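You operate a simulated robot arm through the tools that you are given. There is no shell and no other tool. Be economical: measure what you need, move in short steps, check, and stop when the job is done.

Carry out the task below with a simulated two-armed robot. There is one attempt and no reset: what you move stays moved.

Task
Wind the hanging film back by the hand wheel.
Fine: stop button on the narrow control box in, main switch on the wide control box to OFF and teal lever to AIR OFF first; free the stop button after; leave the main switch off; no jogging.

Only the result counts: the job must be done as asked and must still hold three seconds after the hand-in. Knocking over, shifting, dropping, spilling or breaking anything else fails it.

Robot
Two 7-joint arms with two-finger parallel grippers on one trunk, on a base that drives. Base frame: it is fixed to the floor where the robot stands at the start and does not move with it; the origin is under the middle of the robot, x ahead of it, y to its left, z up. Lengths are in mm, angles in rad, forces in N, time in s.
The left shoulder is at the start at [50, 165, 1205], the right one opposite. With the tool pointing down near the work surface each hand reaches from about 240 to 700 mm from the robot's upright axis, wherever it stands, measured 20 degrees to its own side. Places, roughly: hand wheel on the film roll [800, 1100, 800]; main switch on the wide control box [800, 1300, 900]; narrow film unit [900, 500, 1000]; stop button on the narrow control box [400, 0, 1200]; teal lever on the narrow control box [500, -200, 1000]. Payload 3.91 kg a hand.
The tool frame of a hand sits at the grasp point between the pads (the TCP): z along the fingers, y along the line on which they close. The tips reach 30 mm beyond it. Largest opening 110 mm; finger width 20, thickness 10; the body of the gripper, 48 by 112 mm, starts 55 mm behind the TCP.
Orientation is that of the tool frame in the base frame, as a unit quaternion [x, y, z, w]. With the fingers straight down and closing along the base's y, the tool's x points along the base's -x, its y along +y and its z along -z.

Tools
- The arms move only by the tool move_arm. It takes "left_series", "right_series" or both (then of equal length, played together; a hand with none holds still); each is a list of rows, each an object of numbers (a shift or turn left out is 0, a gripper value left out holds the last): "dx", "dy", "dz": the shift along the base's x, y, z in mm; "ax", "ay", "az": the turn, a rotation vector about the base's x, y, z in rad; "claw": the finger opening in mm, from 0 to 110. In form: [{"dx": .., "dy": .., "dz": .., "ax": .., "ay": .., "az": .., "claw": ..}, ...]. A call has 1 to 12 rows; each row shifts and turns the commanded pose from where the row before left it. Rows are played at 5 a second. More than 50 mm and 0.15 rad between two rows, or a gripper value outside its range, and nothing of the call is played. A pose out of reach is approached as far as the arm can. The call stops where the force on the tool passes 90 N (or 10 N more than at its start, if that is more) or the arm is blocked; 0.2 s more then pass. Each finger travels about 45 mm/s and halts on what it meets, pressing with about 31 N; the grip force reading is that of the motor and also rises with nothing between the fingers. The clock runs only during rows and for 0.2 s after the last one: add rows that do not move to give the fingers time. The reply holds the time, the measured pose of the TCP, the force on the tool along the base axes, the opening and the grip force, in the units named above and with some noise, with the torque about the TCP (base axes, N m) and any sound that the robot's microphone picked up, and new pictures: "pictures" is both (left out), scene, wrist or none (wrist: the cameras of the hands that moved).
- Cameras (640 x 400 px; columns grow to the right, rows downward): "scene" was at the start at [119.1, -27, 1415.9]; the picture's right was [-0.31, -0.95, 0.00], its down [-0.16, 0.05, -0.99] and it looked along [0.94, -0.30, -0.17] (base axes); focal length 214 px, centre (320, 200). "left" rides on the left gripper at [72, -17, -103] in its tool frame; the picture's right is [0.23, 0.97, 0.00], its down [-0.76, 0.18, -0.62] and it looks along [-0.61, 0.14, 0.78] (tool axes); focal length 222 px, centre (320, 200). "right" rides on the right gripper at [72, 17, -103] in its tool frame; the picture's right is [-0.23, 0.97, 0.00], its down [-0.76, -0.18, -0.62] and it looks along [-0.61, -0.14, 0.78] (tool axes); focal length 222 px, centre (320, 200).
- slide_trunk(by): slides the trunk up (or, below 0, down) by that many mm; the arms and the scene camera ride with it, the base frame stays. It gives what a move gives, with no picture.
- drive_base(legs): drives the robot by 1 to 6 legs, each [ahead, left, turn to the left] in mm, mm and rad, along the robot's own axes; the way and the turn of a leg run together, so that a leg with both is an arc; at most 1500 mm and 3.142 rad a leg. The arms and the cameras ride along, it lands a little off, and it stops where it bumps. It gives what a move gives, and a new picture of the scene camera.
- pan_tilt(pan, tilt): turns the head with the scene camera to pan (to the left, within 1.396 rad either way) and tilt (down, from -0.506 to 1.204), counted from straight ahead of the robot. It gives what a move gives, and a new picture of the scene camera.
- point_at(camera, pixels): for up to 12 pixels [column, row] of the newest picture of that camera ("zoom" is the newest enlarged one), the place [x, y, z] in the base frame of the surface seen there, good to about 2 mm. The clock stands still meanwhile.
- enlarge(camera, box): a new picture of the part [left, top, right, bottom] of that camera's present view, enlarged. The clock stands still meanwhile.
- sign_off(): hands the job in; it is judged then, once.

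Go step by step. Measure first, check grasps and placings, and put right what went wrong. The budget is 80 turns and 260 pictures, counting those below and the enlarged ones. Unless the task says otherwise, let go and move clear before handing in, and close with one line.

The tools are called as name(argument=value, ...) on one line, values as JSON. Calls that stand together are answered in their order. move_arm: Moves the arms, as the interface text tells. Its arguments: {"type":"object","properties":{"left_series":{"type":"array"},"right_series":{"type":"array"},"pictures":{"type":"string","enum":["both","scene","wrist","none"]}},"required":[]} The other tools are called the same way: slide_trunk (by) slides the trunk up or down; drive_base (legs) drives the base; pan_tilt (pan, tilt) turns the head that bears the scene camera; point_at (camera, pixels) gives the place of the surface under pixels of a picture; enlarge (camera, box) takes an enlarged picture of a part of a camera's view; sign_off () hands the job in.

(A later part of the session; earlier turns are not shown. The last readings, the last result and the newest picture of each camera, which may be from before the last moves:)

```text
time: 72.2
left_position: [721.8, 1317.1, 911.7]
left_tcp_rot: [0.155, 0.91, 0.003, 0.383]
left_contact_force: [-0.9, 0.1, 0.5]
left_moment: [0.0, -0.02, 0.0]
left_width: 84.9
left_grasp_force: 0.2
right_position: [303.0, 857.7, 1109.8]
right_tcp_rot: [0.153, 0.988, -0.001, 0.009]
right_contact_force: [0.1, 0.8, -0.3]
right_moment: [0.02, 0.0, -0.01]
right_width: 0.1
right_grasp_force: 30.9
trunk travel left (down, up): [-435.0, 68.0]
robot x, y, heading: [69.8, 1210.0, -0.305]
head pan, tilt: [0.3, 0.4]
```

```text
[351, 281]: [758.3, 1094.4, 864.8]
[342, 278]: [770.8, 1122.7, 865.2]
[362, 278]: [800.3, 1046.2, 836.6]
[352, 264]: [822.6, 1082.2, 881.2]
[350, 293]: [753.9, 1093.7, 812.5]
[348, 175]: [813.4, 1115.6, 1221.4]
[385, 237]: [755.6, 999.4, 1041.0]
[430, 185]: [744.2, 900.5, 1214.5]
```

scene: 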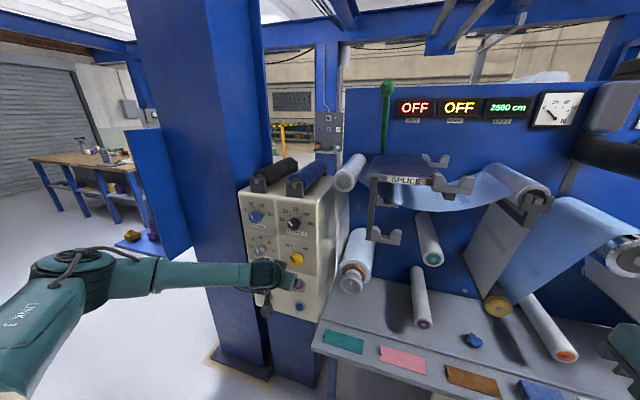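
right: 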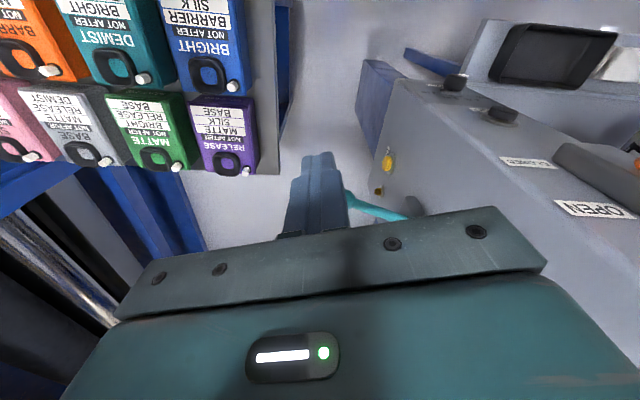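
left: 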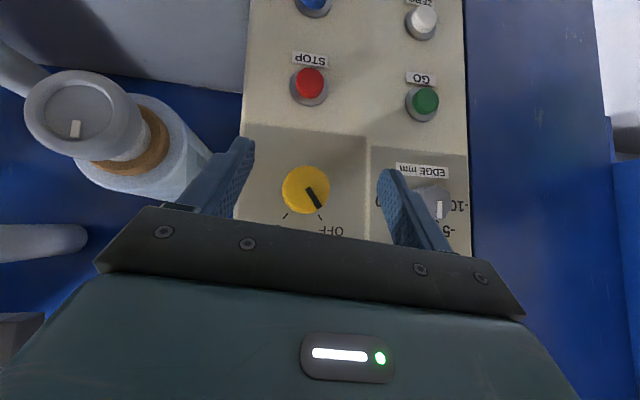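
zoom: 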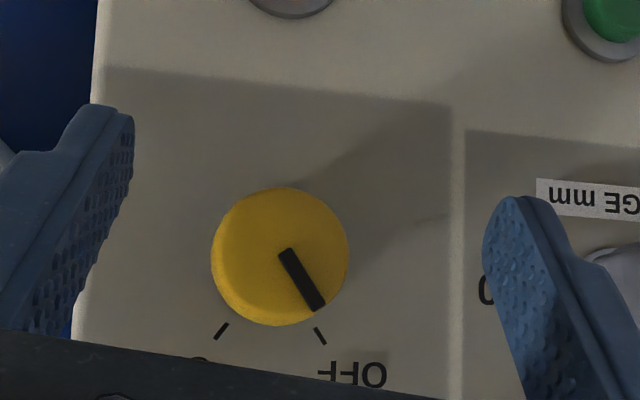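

Displays now read OFF, so all three preconditions are met. Next is the wheel: I'll shift the base right so it lies before the left shoulder.

drive_base(legs=[[0, -160, 0]])

enlarge(camera="scene", box=[320, 130, 560, 320])

move_arm(left_series=[{"dz": 10}], pictures="wrist")

```text
time: 74.2
left_position: [674.0, 1167.2, 910.8]
left_tcp_rot: [0.156, 0.911, 0.003, 0.383]
left_contact_force: [-0.1, 0.0, -0.3]
left_moment: [-0.01, -0.02, -0.01]
left_width: 84.6
left_grasp_force: 0.1
right_position: [254.7, 707.7, 1109.0]
right_tcp_rot: [0.153, 0.988, -0.001, 0.009]
right_contact_force: [0.3, -1.1, -0.1]
right_moment: [-0.02, 0.03, -0.01]
right_width: 0.1
right_grasp_force: 31.2
trunk travel left (down, up): [-435.0, 68.0]
robot x, y, heading: [22.7, 1062.1, -0.303]
head pan, tilt: [0.3, 0.4]
```

scene: 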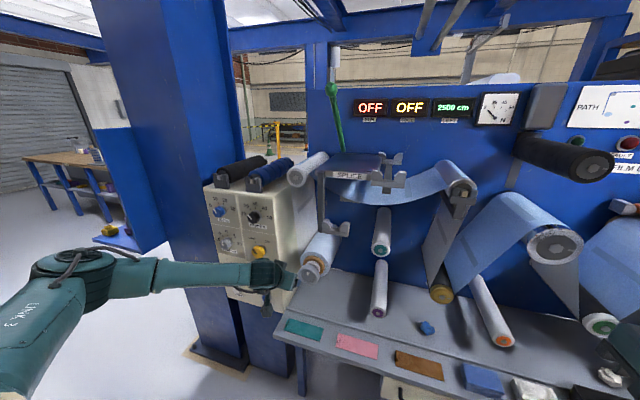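

```text
2.11 times, centred on (440, 225) of scene
```

zoom: 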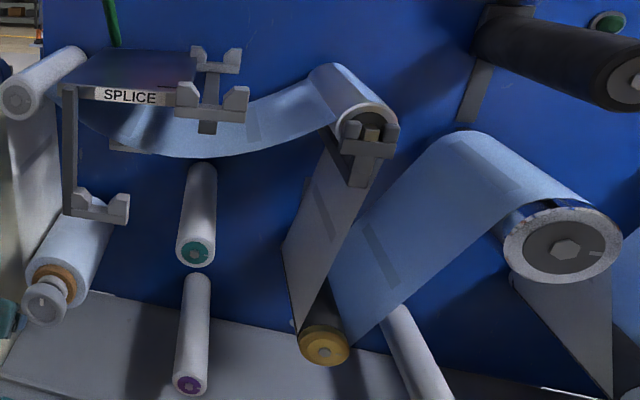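

```text
time: 74.6
left_position: [673.9, 1164.9, 921.3]
left_tcp_rot: [0.155, 0.911, 0.004, 0.382]
left_contact_force: [0.3, -1.4, -0.6]
left_moment: [0.01, -0.02, 0.0]
left_width: 85.0
left_grasp_force: 0.0
right_position: [255.8, 707.7, 1107.3]
right_tcp_rot: [0.153, 0.988, -0.001, 0.008]
right_contact_force: [0.0, 1.1, 0.4]
right_moment: [-0.01, 0.05, -0.01]
right_width: 0.1
right_grasp_force: 30.8
trunk travel left (down, up): [-435.0, 68.0]
robot x, y, heading: [28.2, 1058.6, -0.307]
head pan, tilt: [0.3, 0.4]
```

left: 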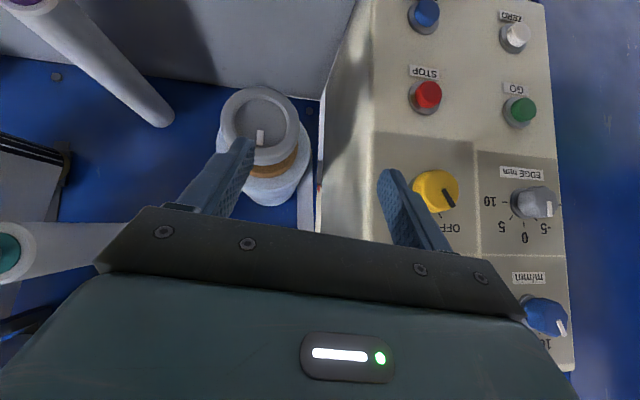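

The film sags about 100 mm under SPLICE, so the slack is roughly 80 mm, about 1.5 rad of roll. I'll measure the wheel.

point_at(camera="left", pixels=[[260, 122], [223, 125], [296, 125], [259, 92], [261, 153], [235, 105], [285, 105], [258, 135], [290, 165], [265, 185], [295, 190]])

enlarge(camera="left", box=[180, 60, 360, 240])

```text
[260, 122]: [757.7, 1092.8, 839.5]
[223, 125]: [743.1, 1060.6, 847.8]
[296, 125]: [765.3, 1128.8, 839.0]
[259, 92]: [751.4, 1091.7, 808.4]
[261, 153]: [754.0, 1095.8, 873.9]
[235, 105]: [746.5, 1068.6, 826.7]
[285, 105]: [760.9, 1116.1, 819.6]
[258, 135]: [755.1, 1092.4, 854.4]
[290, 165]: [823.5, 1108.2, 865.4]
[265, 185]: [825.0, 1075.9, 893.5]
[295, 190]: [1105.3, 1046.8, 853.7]
```

```text
2.22 times, centred on (270, 150) of left
```

zoom: 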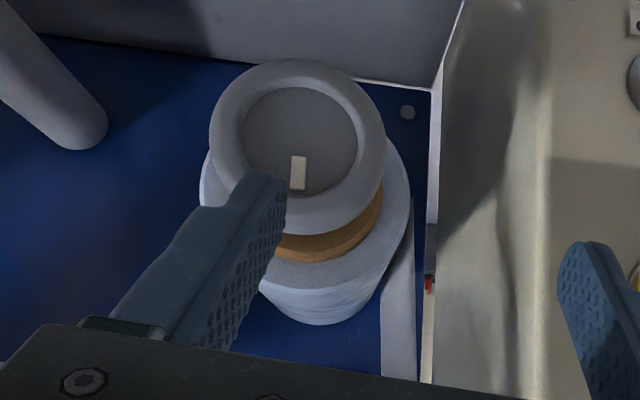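

The wheel centre is about (752,1095,841) with a diameter of about 80. I'll roll +0.9, open to 106 and go to the standoff.

move_arm(left_series=[{"claw": 106, "dx": 1.9, "dy": -9.9, "dz": -12, "ax": 0.143, "ay": -0.0455}, {"dx": 1.9, "dy": -9.9, "dz": -12, "ax": 0.143, "ay": -0.0455}, {"dx": 1.9, "dy": -9.9, "dz": -12, "ax": 0.143, "ay": -0.0455}, {"dx": 1.9, "dy": -9.9, "dz": -12, "ax": 0.143, "ay": -0.0455}, {"dx": 1.9, "dy": -9.9, "dz": -12, "ax": 0.143, "ay": -0.0455}, {"dx": 1.9, "dy": -9.9, "dz": -12, "ax": 0.143, "ay": -0.0455}, {"dx": 33.4, "dy": -10.6}], pictures="both")

```text
time: 76.2
left_position: [719.5, 1095.8, 849.7]
left_tcp_rot: [0.299, 0.768, 0.401, 0.399]
left_contact_force: [0.3, 0.6, -0.1]
left_moment: [-0.01, 0.0, 0.01]
left_width: 106.1
left_grasp_force: 0.0
right_position: [257.1, 706.7, 1106.7]
right_tcp_rot: [0.154, 0.988, -0.002, 0.009]
right_contact_force: [0.3, -0.3, 0.6]
right_moment: [0.0, 0.0, -0.01]
right_width: 0.0
right_grasp_force: 30.9
trunk travel left (down, up): [-435.0, 68.0]
robot x, y, heading: [24.5, 1060.6, -0.303]
head pan, tilt: [0.3, 0.4]
```

scene: 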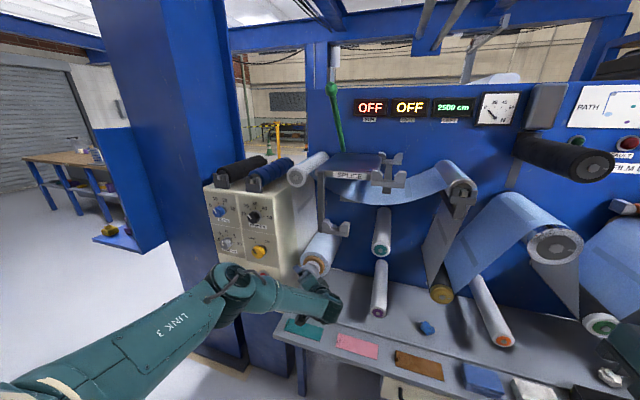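
left: 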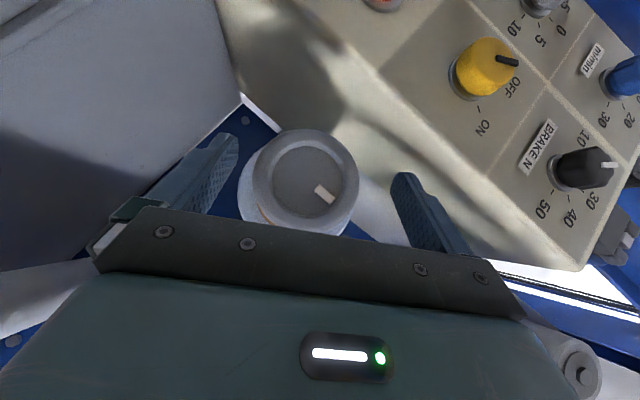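

The wheel is between the fingers, slightly toward the left one in view. I'll advance with a small correction and close.

move_arm(left_series=[{"dx": 16, "dy": -6.5, "dz": -2.5}, {"dx": 16, "dy": -6.5, "dz": -2.5}, {"claw": 50}, {}, {}, {}, {}], pictures="wrist")

```text
time: 77.8
left_position: [752.5, 1082.9, 845.9]
left_tcp_rot: [0.297, 0.768, 0.402, 0.401]
left_contact_force: [4.1, 5.0, 7.1]
left_moment: [0.28, 0.5, 0.06]
left_width: 79.8
left_grasp_force: 44.7
right_position: [254.9, 708.1, 1108.8]
right_tcp_rot: [0.153, 0.988, -0.002, 0.009]
right_contact_force: [-0.7, 0.1, 0.7]
right_moment: [0.01, 0.01, 0.02]
right_width: 0.0
right_grasp_force: 30.7
trunk travel left (down, up): [-435.0, 68.0]
robot x, y, heading: [22.1, 1063.6, -0.3]
head pan, tilt: [0.3, 0.4]
```

left: 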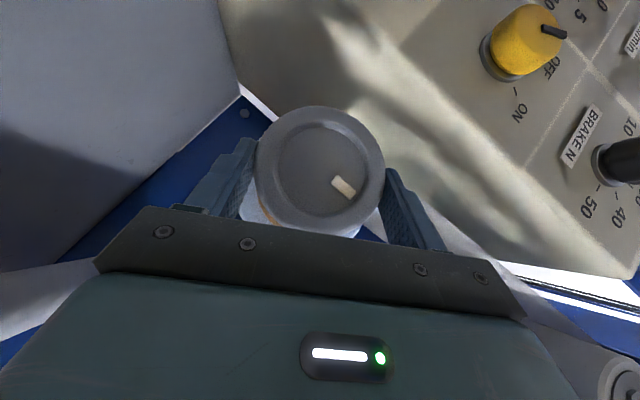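

Firm grip at 80 mm. I'll turn counter-clockwise in a first half-stroke and look at the film.

move_arm(left_series=[{"ax": -0.1239, "ay": 0.0394, "dx": 0.22, "dy": 0.71, "dz": 1.43}, {"ax": -0.1239, "ay": 0.0394, "dx": 0.28, "dy": 0.87, "dz": 1.33}, {"ax": -0.1239, "ay": 0.0394, "dx": 0.32, "dy": 1.02, "dz": 1.2}, {"ax": -0.1239, "ay": 0.0394, "dx": 0.37, "dy": 1.16, "dz": 1.05}], pictures="both")

enlarge(camera="scene", box=[280, 80, 540, 300])

```text
time: 78.8
left_position: [752.6, 1088.1, 850.7]
left_tcp_rot: [0.22, 0.872, 0.175, 0.401]
left_contact_force: [3.9, 9.7, 7.8]
left_moment: [0.46, 0.75, -0.64]
left_width: 79.4
left_grasp_force: 45.2
right_position: [255.0, 707.4, 1109.2]
right_tcp_rot: [0.154, 0.988, -0.002, 0.009]
right_contact_force: [0.8, -0.6, 0.1]
right_moment: [-0.03, 0.02, -0.02]
right_width: 0.3
right_grasp_force: 31.1
trunk travel left (down, up): [-435.0, 68.0]
robot x, y, heading: [23.2, 1059.8, -0.301]
head pan, tilt: [0.3, 0.4]
```

scene: 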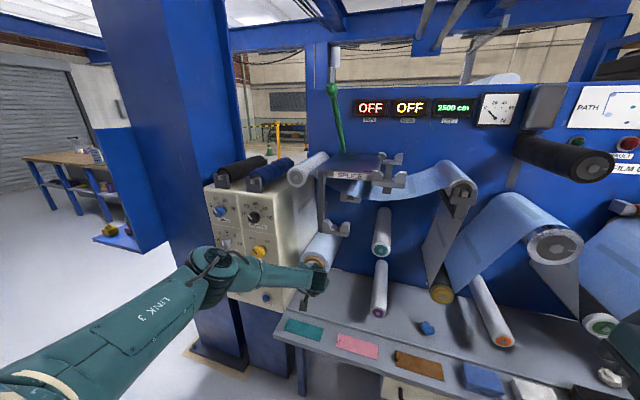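
left: 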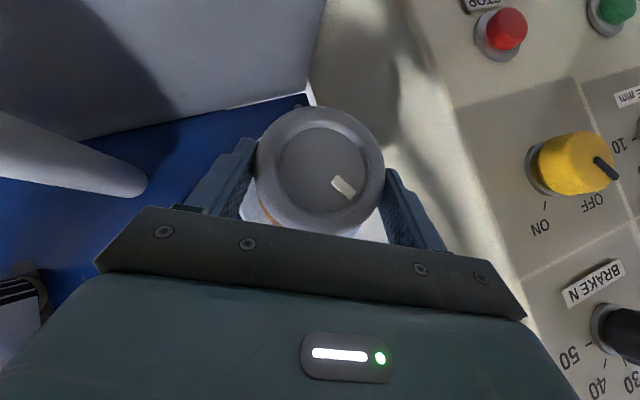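

```text
1.82 times, centred on (410, 190) of scene
```

zoom: 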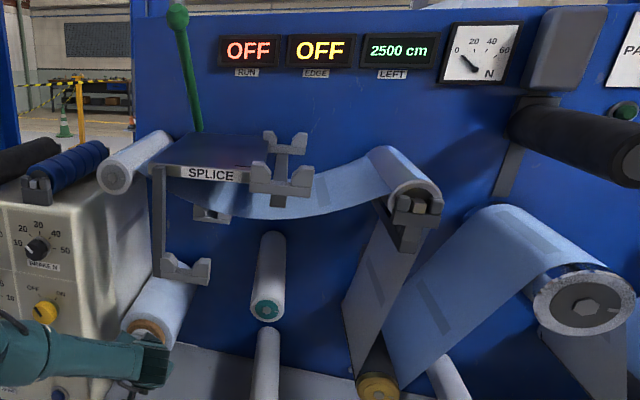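

The sag bottom rose from row ~204 to ~198, so the direction is right. I'll continue the stroke.

move_arm(left_series=[{"ax": -0.1239, "ay": 0.0394, "dx": 0.41, "dy": 1.29, "dz": 0.88}, {"ax": -0.1239, "ay": 0.0394, "dx": 0.44, "dy": 1.38, "dz": 0.7}, {"ax": -0.1239, "ay": 0.0394, "dx": 0.46, "dy": 1.46, "dz": 0.51}, {"ax": -0.1239, "ay": 0.0394, "dx": 0.48, "dy": 1.51, "dz": 0.3}], pictures="wrist")

enlarge(camera="scene", box=[280, 80, 540, 300])

```text
time: 79.8
left_position: [754.5, 1094.1, 852.9]
left_tcp_rot: [0.128, 0.917, -0.063, 0.373]
left_contact_force: [0.4, 9.7, 8.6]
left_moment: [0.06, -0.12, -0.38]
left_width: 79.4
left_grasp_force: 44.6
right_position: [254.4, 708.3, 1108.3]
right_tcp_rot: [0.153, 0.988, -0.003, 0.009]
right_contact_force: [0.4, 0.6, 0.4]
right_moment: [0.0, 0.04, 0.0]
right_width: 0.1
right_grasp_force: 30.7
trunk travel left (down, up): [-435.0, 68.0]
robot x, y, heading: [23.6, 1060.4, -0.305]
head pan, tilt: [0.3, 0.4]
```

left: 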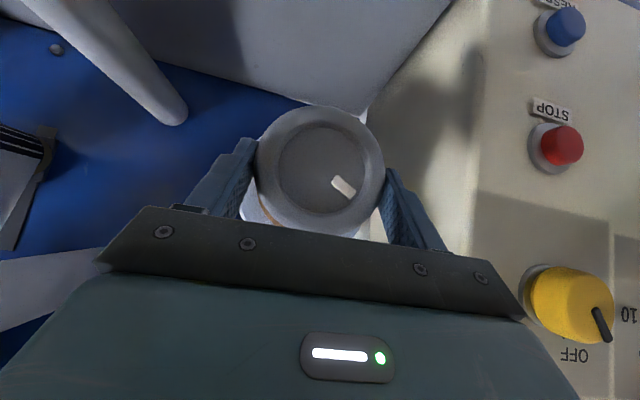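

```text
1.82 times, centred on (410, 190) of scene
```

zoom: 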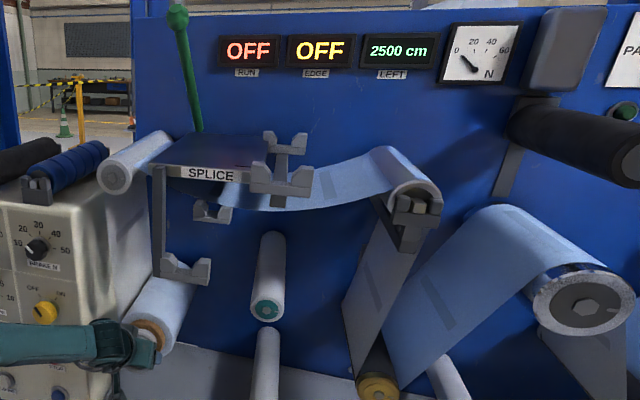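

Sag continues to shrink and the grip holds. I'll turn three more rows.

move_arm(left_series=[{"ax": -0.1239, "ay": 0.0394, "dx": 0.49, "dy": 1.53, "dz": 0.1}, {"ax": -0.1239, "ay": 0.0394, "dx": 0.49, "dy": 1.53, "dz": -0.11}, {"ax": -0.1239, "ay": 0.0394, "dx": 0.48, "dy": 1.5, "dz": -0.32}], pictures="none")

enlarge(camera="scene", box=[280, 80, 540, 300])

```text
time: 80.6
left_position: [757.4, 1097.7, 851.3]
left_tcp_rot: [0.055, 0.909, -0.239, 0.336]
left_contact_force: [0.7, 7.7, 4.5]
left_moment: [-0.02, -0.17, -0.15]
left_width: 79.2
left_grasp_force: 45.2
right_position: [255.3, 708.4, 1109.4]
right_tcp_rot: [0.153, 0.988, -0.003, 0.01]
right_contact_force: [-0.8, -0.1, 0.2]
right_moment: [0.0, 0.01, -0.02]
right_width: 0.0
right_grasp_force: 30.9
trunk travel left (down, up): [-435.0, 68.0]
robot x, y, heading: [25.7, 1058.4, -0.309]
head pan, tilt: [0.3, 0.4]
```

```text
1.82 times, centred on (410, 190) of scene
```

zoom: 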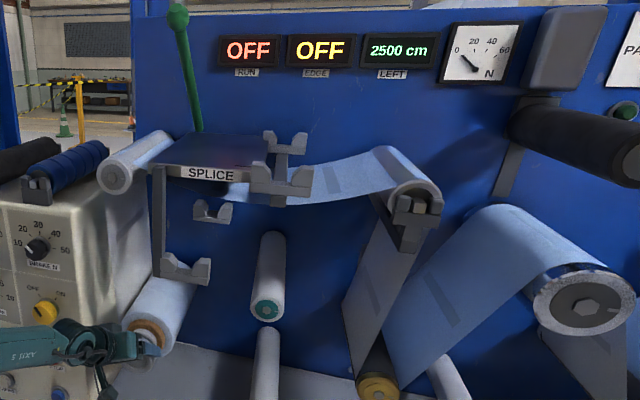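

Most of the sag is gone but some remains. I'll try two more rows while still in reach.

move_arm(left_series=[{"ax": -0.1239, "ay": 0.0394, "dx": 0.46, "dy": 1.45, "dz": -0.52}, {"ax": -0.1239, "ay": 0.0394, "dx": 0.44, "dy": 1.38, "dz": -0.72}], pictures="wrist")

enlarge(camera="scene", box=[300, 130, 480, 250])

```text
time: 81.2
left_position: [757.0, 1099.9, 851.0]
left_tcp_rot: [0.03, 0.899, -0.295, 0.322]
left_contact_force: [2.0, 6.8, 1.0]
left_moment: [-0.44, -1.59, -0.18]
left_width: 78.9
left_grasp_force: 44.7
left hand out of reach, approached as far as the arm can: row 2
right_position: [255.1, 707.8, 1108.3]
right_tcp_rot: [0.152, 0.988, -0.003, 0.009]
right_contact_force: [0.0, 1.3, -0.5]
right_moment: [-0.02, -0.01, 0.02]
right_width: 0.0
right_grasp_force: 30.7
trunk travel left (down, up): [-435.0, 68.0]
robot x, y, heading: [22.3, 1063.0, -0.305]
head pan, tilt: [0.3, 0.4]
```

left: 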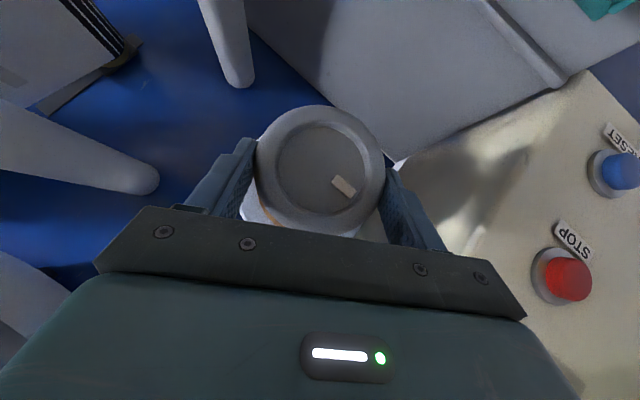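

```text
3.33 times, centred on (390, 190) of scene
```

zoom: 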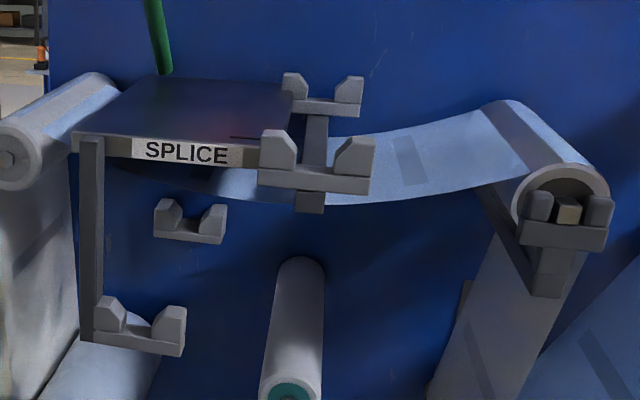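

The limit of this stroke is reached and the film still sags a little. I'll release, back off, and check whether the wheel holds.

move_arm(left_series=[{"claw": 106}, {}, {}, {"dx": -28.6, "dy": 9.1}, {"dx": -28.6, "dy": 9.1}, {"ax": 0.1363, "ay": -0.0433, "dx": 1.4, "dy": -2.1}, {"ax": 0.1363, "ay": -0.0433, "dx": 1.4, "dy": -2.1}, {"ax": 0.1363, "ay": -0.0433, "dx": 1.4, "dy": -2.1}, {"ax": 0.1363, "ay": -0.0433, "dx": 1.4, "dy": -2.1}, {"ax": 0.1363, "ay": -0.0433, "dx": 1.4, "dy": -2.1}], pictures="wrist")

move_arm(left_series=[{"ax": 0.1363, "ay": -0.0433, "dx": 1.4, "dy": -2.1}, {"ax": 0.1363, "ay": -0.0433, "dx": 1.4, "dy": -2.1}, {"ax": 0.1363, "ay": -0.0433, "dx": 1.4, "dy": -2.1}, {"ax": 0.1363, "ay": -0.0433, "dx": 1.4, "dy": -2.1}, {"ax": 0.1363, "ay": -0.0433, "dx": 1.4, "dy": -2.1}], pictures="wrist")

enlarge(camera="scene", box=[300, 130, 480, 250])

```text
time: 83.4
left_position: [707.0, 1107.0, 849.4]
left_tcp_rot: [0.165, 0.907, 0.029, 0.387]
left_contact_force: [0.3, 0.4, 0.2]
left_moment: [0.0, -0.04, 0.0]
left_width: 106.1
left_grasp_force: 0.1
right_position: [256.5, 707.1, 1107.1]
right_tcp_rot: [0.153, 0.988, -0.002, 0.009]
right_contact_force: [-0.7, -0.6, 1.1]
right_moment: [0.0, -0.04, 0.01]
right_width: 0.0
right_grasp_force: 30.9
trunk travel left (down, up): [-435.0, 68.0]
robot x, y, heading: [25.9, 1063.8, -0.303]
head pan, tilt: [0.3, 0.4]
```

left: 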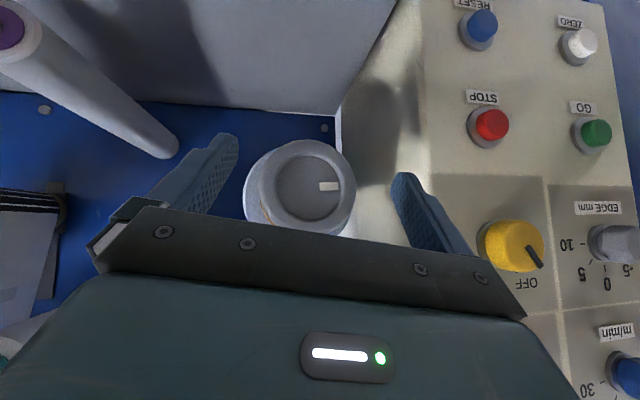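

```text
time: 84.6
left_position: [713.8, 1098.3, 850.7]
left_tcp_rot: [0.28, 0.799, 0.348, 0.402]
left_contact_force: [0.3, 0.2, -0.1]
left_moment: [-0.01, -0.03, 0.01]
left_width: 106.2
left_grasp_force: 0.0
right_position: [255.9, 707.5, 1107.8]
right_tcp_rot: [0.153, 0.988, -0.001, 0.009]
right_contact_force: [-1.0, 0.6, 0.1]
right_moment: [0.0, -0.03, 0.0]
right_width: 0.2
right_grasp_force: 30.9
trunk travel left (down, up): [-435.0, 68.0]
robot x, y, heading: [22.9, 1059.4, -0.307]
head pan, tilt: [0.3, 0.4]
```

left: 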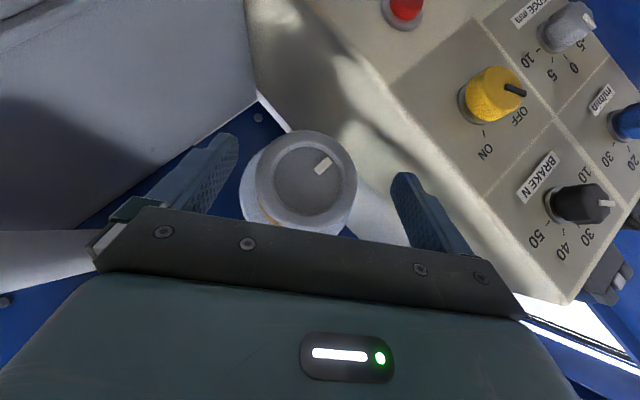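

```text
3.33 times, centred on (390, 190) of scene
```

zoom: 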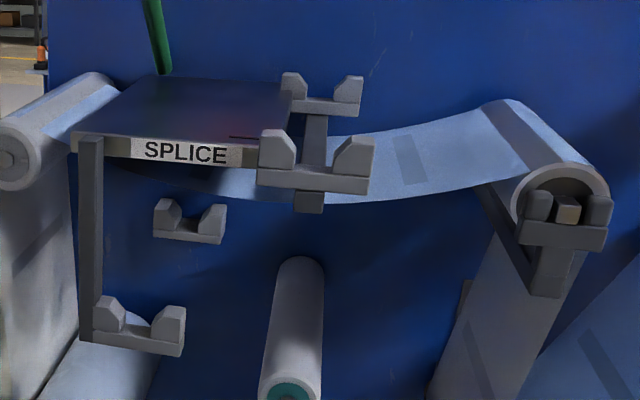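

The wheel holds and the film has not run back. I'll re-grip for a second stroke.

move_arm(left_series=[{"dx": 19, "dy": -7.5, "dz": -2}, {"dx": 19, "dy": -7.5, "dz": -2}, {"claw": 50}, {}, {}, {}, {}], pictures="wrist")

```text
time: 86.2
left_position: [751.9, 1084.9, 847.5]
left_tcp_rot: [0.28, 0.799, 0.347, 0.403]
left_contact_force: [2.5, 0.9, 3.6]
left_moment: [0.24, 0.55, -0.03]
left_width: 78.7
left_grasp_force: 45.3
right_position: [255.5, 707.6, 1109.0]
right_tcp_rot: [0.154, 0.988, -0.002, 0.008]
right_contact_force: [0.0, -0.2, -0.5]
right_moment: [0.0, -0.03, -0.02]
right_width: 0.0
right_grasp_force: 30.8
trunk travel left (down, up): [-435.0, 68.0]
robot x, y, heading: [22.1, 1058.0, -0.308]
head pan, tilt: [0.3, 0.4]
```

left: 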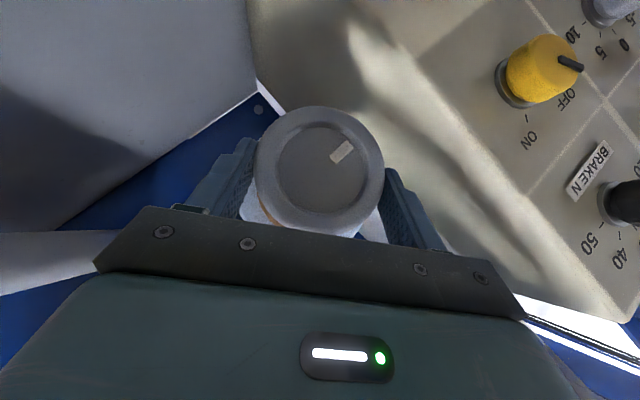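

move_arm(left_series=[{"ax": -0.1239, "ay": 0.0394, "dx": 0.3, "dy": 0.95, "dz": 1.25}, {"ax": -0.1239, "ay": 0.0394, "dx": 0.34, "dy": 1.08, "dz": 1.1}, {"ax": -0.1239, "ay": 0.0394, "dx": 0.38, "dy": 1.2, "dz": 0.95}], pictures="none")

enlarge(camera="scene", box=[300, 80, 530, 250])

```text
time: 87.0
left_position: [752.6, 1088.0, 850.4]
left_tcp_rot: [0.222, 0.872, 0.175, 0.4]
left_contact_force: [1.9, 8.1, 10.5]
left_moment: [0.68, 1.58, -1.68]
left_width: 79.3
left_grasp_force: 45.2
right_position: [256.3, 707.7, 1108.8]
right_tcp_rot: [0.153, 0.988, -0.002, 0.009]
right_contact_force: [0.2, -0.2, 0.2]
right_moment: [0.02, -0.01, -0.03]
right_width: 0.0
right_grasp_force: 31.0
trunk travel left (down, up): [-435.0, 68.0]
robot x, y, heading: [23.4, 1062.1, -0.307]
head pan, tilt: [0.3, 0.4]
```

```text
2.35 times, centred on (415, 165) of scene
```

zoom: 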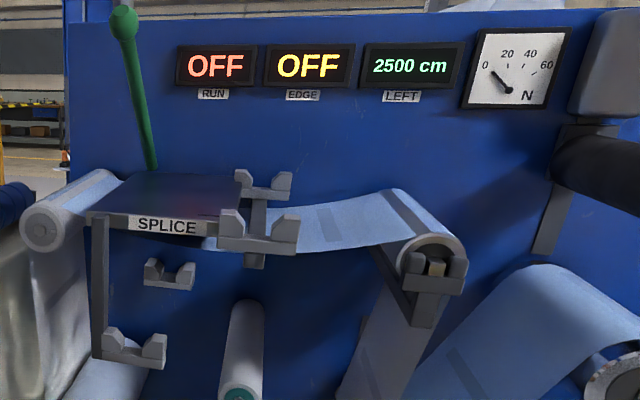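

Nearly flat now, with a slight dip left. I'll turn two more rows and compare.

move_arm(left_series=[{"ax": -0.1239, "ay": 0.0394, "dx": 0.41, "dy": 1.29, "dz": 0.8}, {"ax": -0.1239, "ay": 0.0394, "dx": 0.43, "dy": 1.35, "dz": 0.65}], pictures="wrist")

enlarge(camera="scene", box=[300, 80, 530, 250])

```text
time: 87.6
left_position: [752.8, 1091.1, 852.5]
left_tcp_rot: [0.177, 0.902, 0.058, 0.39]
left_contact_force: [-2.2, 12.3, 11.8]
left_moment: [0.56, 1.28, -1.53]
left_width: 79.1
left_grasp_force: 44.4
right_position: [254.5, 709.4, 1109.1]
right_tcp_rot: [0.153, 0.988, -0.002, 0.009]
right_contact_force: [-0.9, -0.4, -0.1]
right_moment: [0.03, 0.03, 0.02]
right_width: 0.0
right_grasp_force: 30.7
trunk travel left (down, up): [-435.0, 68.0]
robot x, y, heading: [25.1, 1060.8, -0.303]
head pan, tilt: [0.3, 0.4]
```

left: 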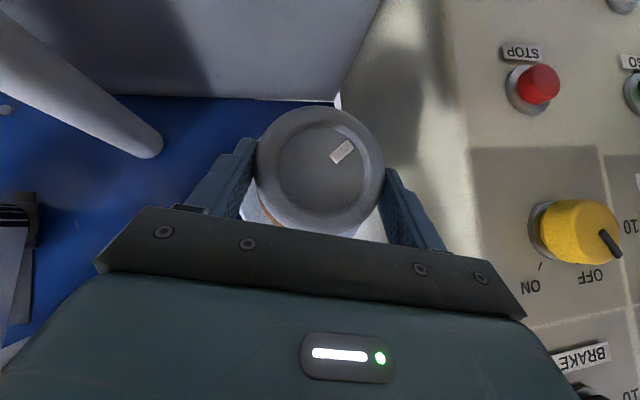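

```text
2.35 times, centred on (415, 165) of scene
```

zoom: 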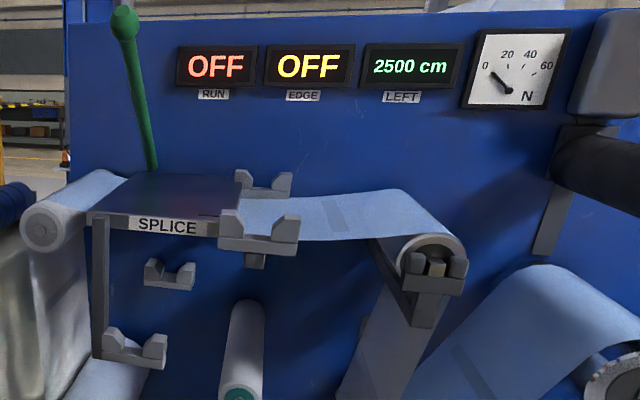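

The film is almost straight at the splice level, and the gauge needle is still at its rest position. I'll make one more small turn and check the gauge.

move_arm(left_series=[{"ax": -0.0953, "ay": 0.0303, "dx": 0.34, "dy": 1.08, "dz": 0.4}], pictures="none")

enlarge(camera="scene", box=[300, 80, 530, 250])

enlarge(camera="scene", box=[460, 80, 540, 130])

```text
time: 88.0
left_position: [755.2, 1091.3, 852.9]
left_tcp_rot: [0.158, 0.91, 0.012, 0.384]
left_contact_force: [-2.9, 14.1, 9.4]
left_moment: [0.31, 0.48, -1.48]
left_width: 79.1
left_grasp_force: 44.7
right_position: [255.5, 709.2, 1109.1]
right_tcp_rot: [0.153, 0.988, -0.003, 0.009]
right_contact_force: [0.3, -0.7, 0.1]
right_moment: [0.02, 0.0, 0.0]
right_width: 0.1
right_grasp_force: 30.8
trunk travel left (down, up): [-435.0, 68.0]
robot x, y, heading: [23.0, 1060.3, -0.301]
head pan, tilt: [0.3, 0.4]
```

```text
2.35 times, centred on (415, 165) of scene
```

zoom: 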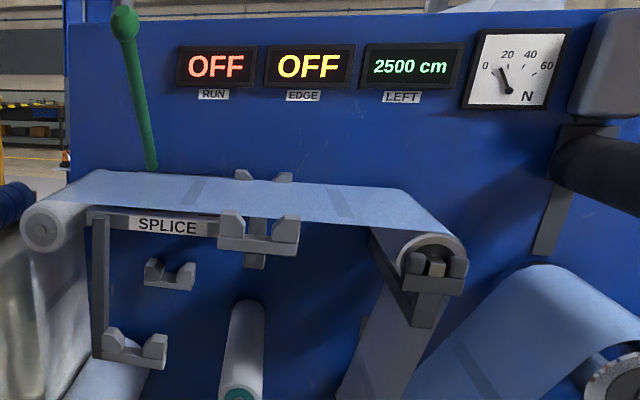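

```text
8.00 times, centred on (500, 105) of scene
```

zoom: 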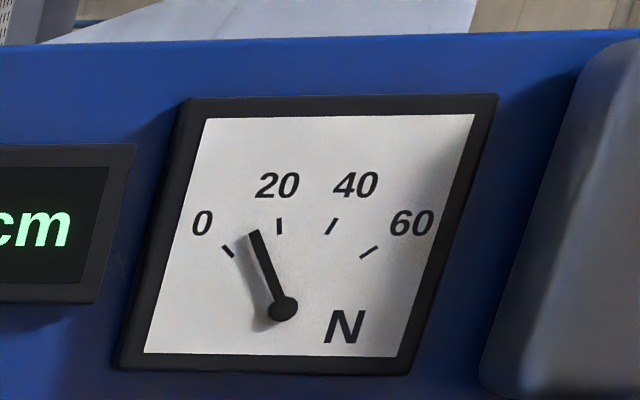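

The film is taut over the splice table and the gauge reads about 10 N, matching the brake setting. I'll release and back away.

move_arm(left_series=[{"claw": 106}, {}, {}, {"dx": -28.6, "dy": 9.1}, {"dx": -38, "dy": 12}, {"dx": -38, "dy": 12}, {"dx": -38, "dy": 12, "dz": 20}, {"dx": -19, "dy": 6, "dz": 40}, {"dz": 45, "claw": 0}, {"dz": 45}, {"dz": 45}, {"dz": 45}], pictures="scene")

enlarge(camera="scene", box=[180, 80, 530, 300])

```text
time: 90.6
left_position: [592.4, 1140.2, 1092.4]
left_tcp_rot: [0.16, 0.91, 0.012, 0.383]
left_contact_force: [0.1, -0.4, -0.2]
left_moment: [-0.01, -0.02, 0.02]
left_width: 17.2
left_grasp_force: 0.1
right_position: [256.7, 706.0, 1109.2]
right_tcp_rot: [0.152, 0.988, -0.001, 0.009]
right_contact_force: [-0.7, 0.4, 0.1]
right_moment: [-0.01, -0.03, 0.01]
right_width: 0.0
right_grasp_force: 30.7
trunk travel left (down, up): [-435.0, 68.0]
robot x, y, heading: [23.1, 1064.1, -0.304]
head pan, tilt: [0.3, 0.4]
```

scene: 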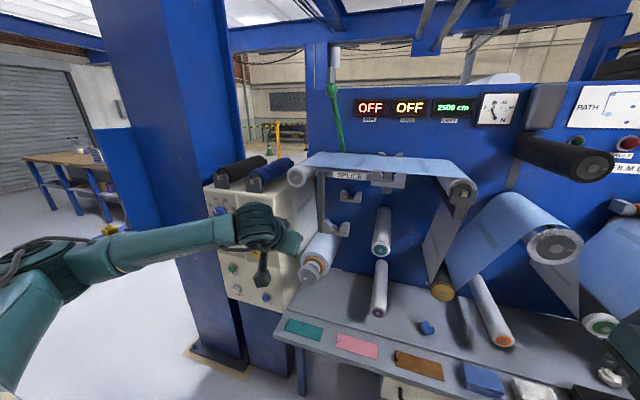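

```text
1.82 times, centred on (355, 190) of scene
```

zoom: 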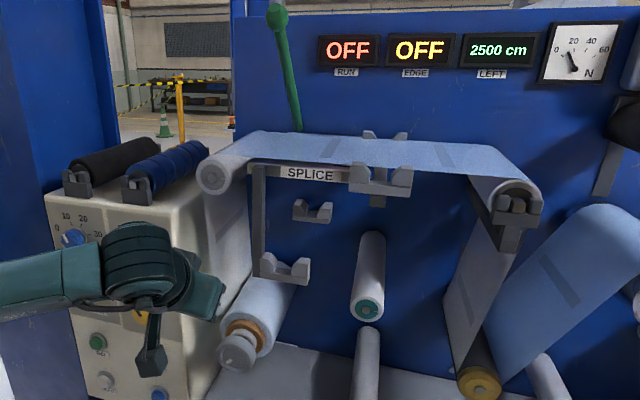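

The film holds taut after release. Now I'll tuck the left hand back upright and high for the drive back to the narrow box.

move_arm(left_series=[{"dx": -23.3, "dy": -4.1, "dz": 27}, {"dx": -23.3, "dy": -4.1, "dz": 27}, {"dx": -23.3, "dy": -4.1, "dz": 27, "ax": 0.0394, "ay": 0.1239}, {"dx": -23.3, "dy": -4.1, "dz": 27, "ax": 0.0394, "ay": 0.1239}, {"dx": -23.3, "dy": -4.1, "dz": 27, "ax": 0.0394, "ay": 0.1239}, {"dx": -23.3, "dy": -4.1, "dz": 27, "ax": 0.0394, "ay": 0.1239}, {"dx": -23.3, "dy": -4.1, "dz": 27, "ax": 0.0394, "ay": 0.1239}, {"dx": -23.3, "dy": -4.1, "dz": 27, "ax": 0.0394, "ay": 0.1239}], pictures="scene")

```text
time: 92.4
left_position: [405.2, 1107.1, 1309.7]
left_tcp_rot: [0.195, 0.979, 0.058, 0.006]
left_contact_force: [0.7, 0.5, 0.0]
left_moment: [0.02, -0.07, -0.01]
left_width: 0.0
left_grasp_force: 30.8
right_position: [255.7, 707.7, 1108.2]
right_tcp_rot: [0.154, 0.988, -0.002, 0.009]
right_contact_force: [-0.3, -0.1, -0.6]
right_moment: [0.01, -0.02, -0.01]
right_width: 0.1
right_grasp_force: 31.4
trunk travel left (down, up): [-435.0, 68.0]
robot x, y, heading: [24.4, 1061.5, -0.304]
head pan, tilt: [0.3, 0.4]
```

scene: 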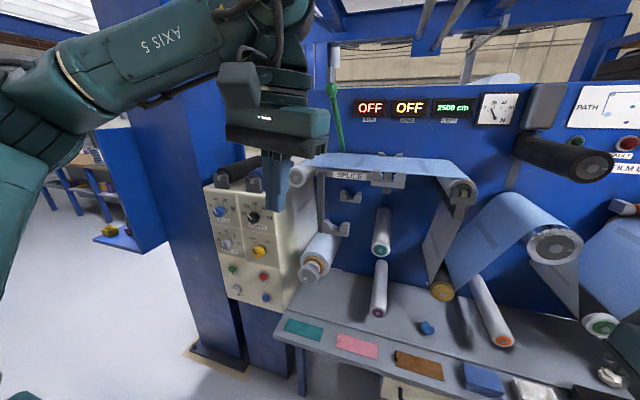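

drive_base(legs=[[0, -1070, 0], [120, 0, 0]])

pan_tilt(pan=0.1, tilt=0.35)

```text
time: 102.9
left_position: [208.8, 60.4, 1308.8]
left_tcp_rot: [0.188, 0.98, 0.057, 0.006]
left_contact_force: [0.2, -0.1, 0.0]
left_moment: [0.02, 0.03, 0.01]
left_width: 0.0
left_grasp_force: 31.4
right_position: [64.6, -343.8, 1107.9]
right_tcp_rot: [0.145, 0.989, -0.002, 0.009]
right_contact_force: [-0.1, 0.5, -1.5]
right_moment: [-0.02, 0.04, 0.02]
right_width: 0.0
right_grasp_force: 31.2
trunk travel left (down, up): [-435.0, 68.0]
robot x, y, heading: [-173.0, 8.9, -0.287]
head pan, tilt: [0.3, 0.4]
```

scene: 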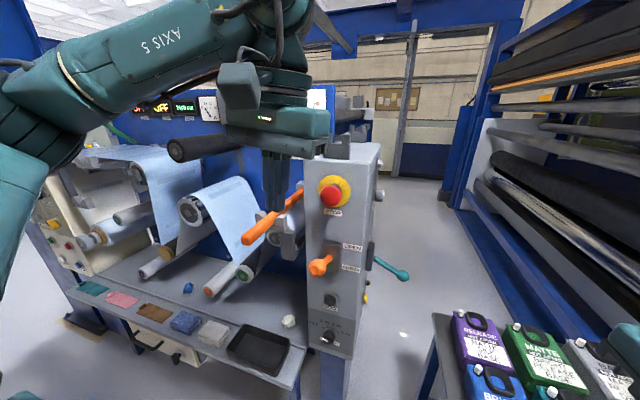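

```text
time: 103.6
left_position: [206.5, 59.8, 1308.7]
left_tcp_rot: [0.188, 0.98, 0.058, 0.006]
left_contact_force: [1.2, 0.1, -0.1]
left_moment: [0.0, -0.01, -0.03]
left_width: 0.0
left_grasp_force: 30.8
right_position: [63.5, -342.7, 1108.6]
right_tcp_rot: [0.145, 0.989, -0.001, 0.009]
right_contact_force: [0.7, 0.9, 1.0]
right_moment: [-0.03, 0.03, -0.01]
right_width: 0.0
right_grasp_force: 31.2
trunk travel left (down, up): [-435.0, 68.0]
robot x, y, heading: [-172.9, 7.2, -0.288]
head pan, tilt: [0.099, 0.351]
```

scene: 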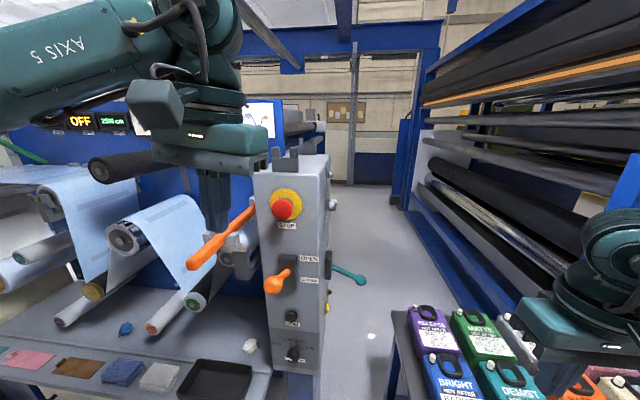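

The button is about 540 ahead and 136 left, within reach. I'll zoom and measure it.

enlarge(camera="scene", box=[250, 170, 340, 250])

point_at(camera="scene", pixels=[[281, 210], [274, 210], [289, 210], [281, 202], [281, 218], [292, 195], [298, 205], [286, 192], [300, 225], [265, 235]])

```text
5.00 times, centred on (295, 210) of scene
```

zoom: 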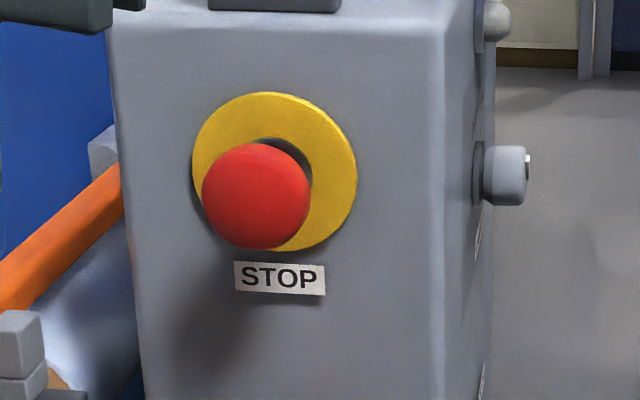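

```text
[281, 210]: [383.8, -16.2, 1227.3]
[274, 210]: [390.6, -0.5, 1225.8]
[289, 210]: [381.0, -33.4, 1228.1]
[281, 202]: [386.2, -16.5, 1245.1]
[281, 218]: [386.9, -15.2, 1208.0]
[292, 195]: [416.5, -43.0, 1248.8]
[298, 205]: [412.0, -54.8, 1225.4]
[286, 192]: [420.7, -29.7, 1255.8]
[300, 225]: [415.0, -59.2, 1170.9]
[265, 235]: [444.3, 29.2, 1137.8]
```

The button head centre is (384,-17,1227), about 48 wide. I'll orient the left hand 45° down at the machine's yaw in front of it.

move_arm(left_series=[{"claw": 85, "ax": -0.0549, "ay": -0.1193, "az": 0.0047, "dx": 18.7, "dy": -9.3, "dz": -11.5}, {"ax": -0.0549, "ay": -0.1193, "az": 0.0047, "dx": 18.7, "dy": -9.3, "dz": -11.5}, {"ax": -0.0549, "ay": -0.1193, "az": 0.0047, "dx": 18.7, "dy": -9.3, "dz": -11.5}, {"ax": -0.0549, "ay": -0.1193, "az": 0.0047, "dx": 18.7, "dy": -9.3, "dz": -11.5}, {"ax": -0.0549, "ay": -0.1193, "az": 0.0047, "dx": 18.7, "dy": -9.3, "dz": -11.5}, {"ax": -0.0549, "ay": -0.1193, "az": 0.0047, "dx": 18.7, "dy": -9.3, "dz": -11.5}], pictures="wrist")

enlarge(camera="left", box=[220, 80, 420, 240])

point_at(camera="left", pixels=[[312, 175], [300, 175], [325, 175]])

```text
time: 105.0
left_position: [319.0, 3.0, 1238.4]
left_tcp_rot: [0.139, 0.915, -0.039, 0.377]
left_contact_force: [0.6, 0.1, 0.1]
left_moment: [0.06, 0.03, -0.01]
left_width: 85.0
left_grasp_force: 0.1
right_position: [65.3, -343.5, 1107.2]
right_tcp_rot: [0.145, 0.989, -0.001, 0.009]
right_contact_force: [0.3, -0.5, -0.1]
right_moment: [0.03, 0.01, 0.0]
right_width: 0.0
right_grasp_force: 31.1
trunk travel left (down, up): [-435.0, 68.0]
robot x, y, heading: [-173.3, 2.7, -0.282]
head pan, tilt: [0.099, 0.351]
```

left: 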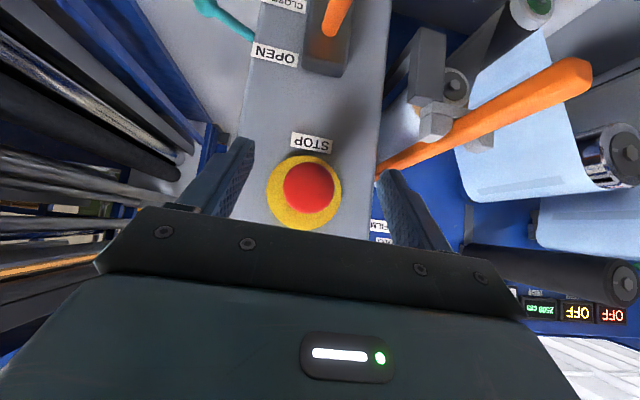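

```text
2.50 times, centred on (320, 160) of left
```

zoom: 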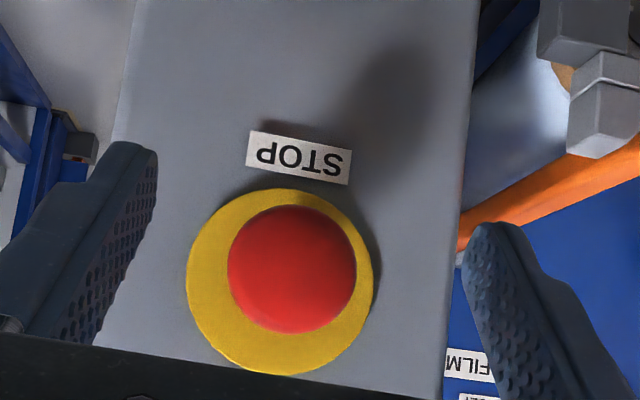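

```text
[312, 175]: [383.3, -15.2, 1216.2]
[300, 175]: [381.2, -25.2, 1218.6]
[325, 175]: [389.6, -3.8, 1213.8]
```

Aligned. I'll advance and grip the mushroom head.

move_arm(left_series=[{"dx": 33, "dy": -10.2, "dz": 0.8}, {"dx": 33, "dy": -10.2, "dz": 0.8}, {"claw": 25}, {}, {}, {}, {}], pictures="wrist")

```text
time: 106.6
left_position: [385.2, -17.2, 1240.3]
left_tcp_rot: [0.139, 0.915, -0.038, 0.378]
left_contact_force: [2.4, 6.3, 2.5]
left_moment: [0.28, 0.01, -0.5]
left_width: 47.6
left_grasp_force: 45.0
right_position: [65.1, -342.0, 1108.5]
right_tcp_rot: [0.146, 0.989, -0.002, 0.008]
right_contact_force: [0.2, 0.2, 0.3]
right_moment: [0.0, 0.02, 0.02]
right_width: 0.2
right_grasp_force: 30.8
trunk travel left (down, up): [-435.0, 68.0]
robot x, y, heading: [-174.3, 5.0, -0.287]
head pan, tilt: [0.099, 0.351]
```

left: 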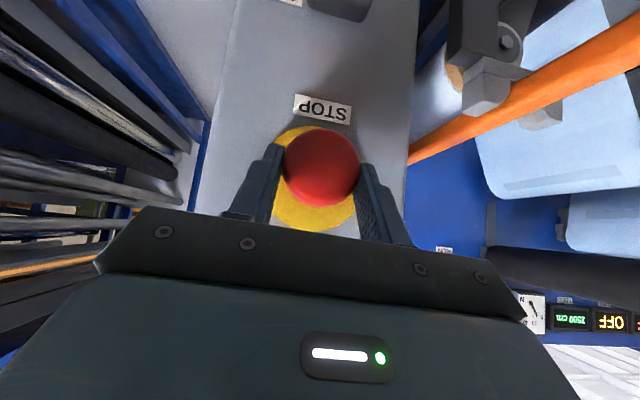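

Gripped at 47.6 mm. I'll pull straight out along the axis in small steps.

move_arm(left_series=[{"dx": -3.8, "dy": 1.2}, {"dx": -3.8, "dy": 1.2}, {"dx": -3.8, "dy": 1.2}, {}], pictures="wrist")

enlarge(camera="left", box=[220, 80, 420, 240])

point_at(camera="left", pixels=[[322, 165], [320, 180]])

```text
time: 107.6
left_position: [375.5, -14.4, 1239.1]
left_tcp_rot: [0.138, 0.915, -0.038, 0.377]
left_contact_force: [9.6, -2.0, -2.2]
left_moment: [0.26, 0.38, -1.01]
left_width: 47.5
left_grasp_force: 44.8
right_position: [66.1, -343.5, 1108.0]
right_tcp_rot: [0.145, 0.989, -0.002, 0.008]
right_contact_force: [-0.1, 0.6, 0.5]
right_moment: [0.02, -0.01, -0.02]
right_width: 0.0
right_grasp_force: 30.8
trunk travel left (down, up): [-435.0, 68.0]
robot x, y, heading: [-174.5, 7.0, -0.288]
head pan, tilt: [0.099, 0.351]
```

left: 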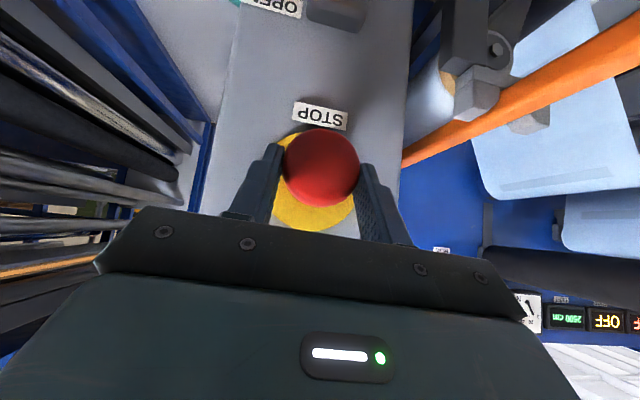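

```text
2.50 times, centred on (320, 160) of left
```

zoom: 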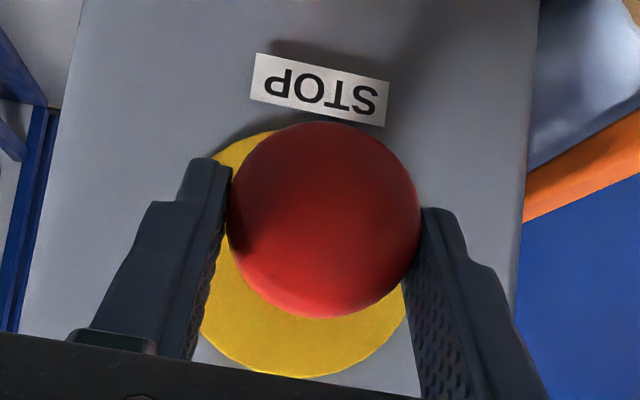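

```text
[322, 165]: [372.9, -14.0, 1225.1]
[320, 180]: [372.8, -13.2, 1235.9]
```

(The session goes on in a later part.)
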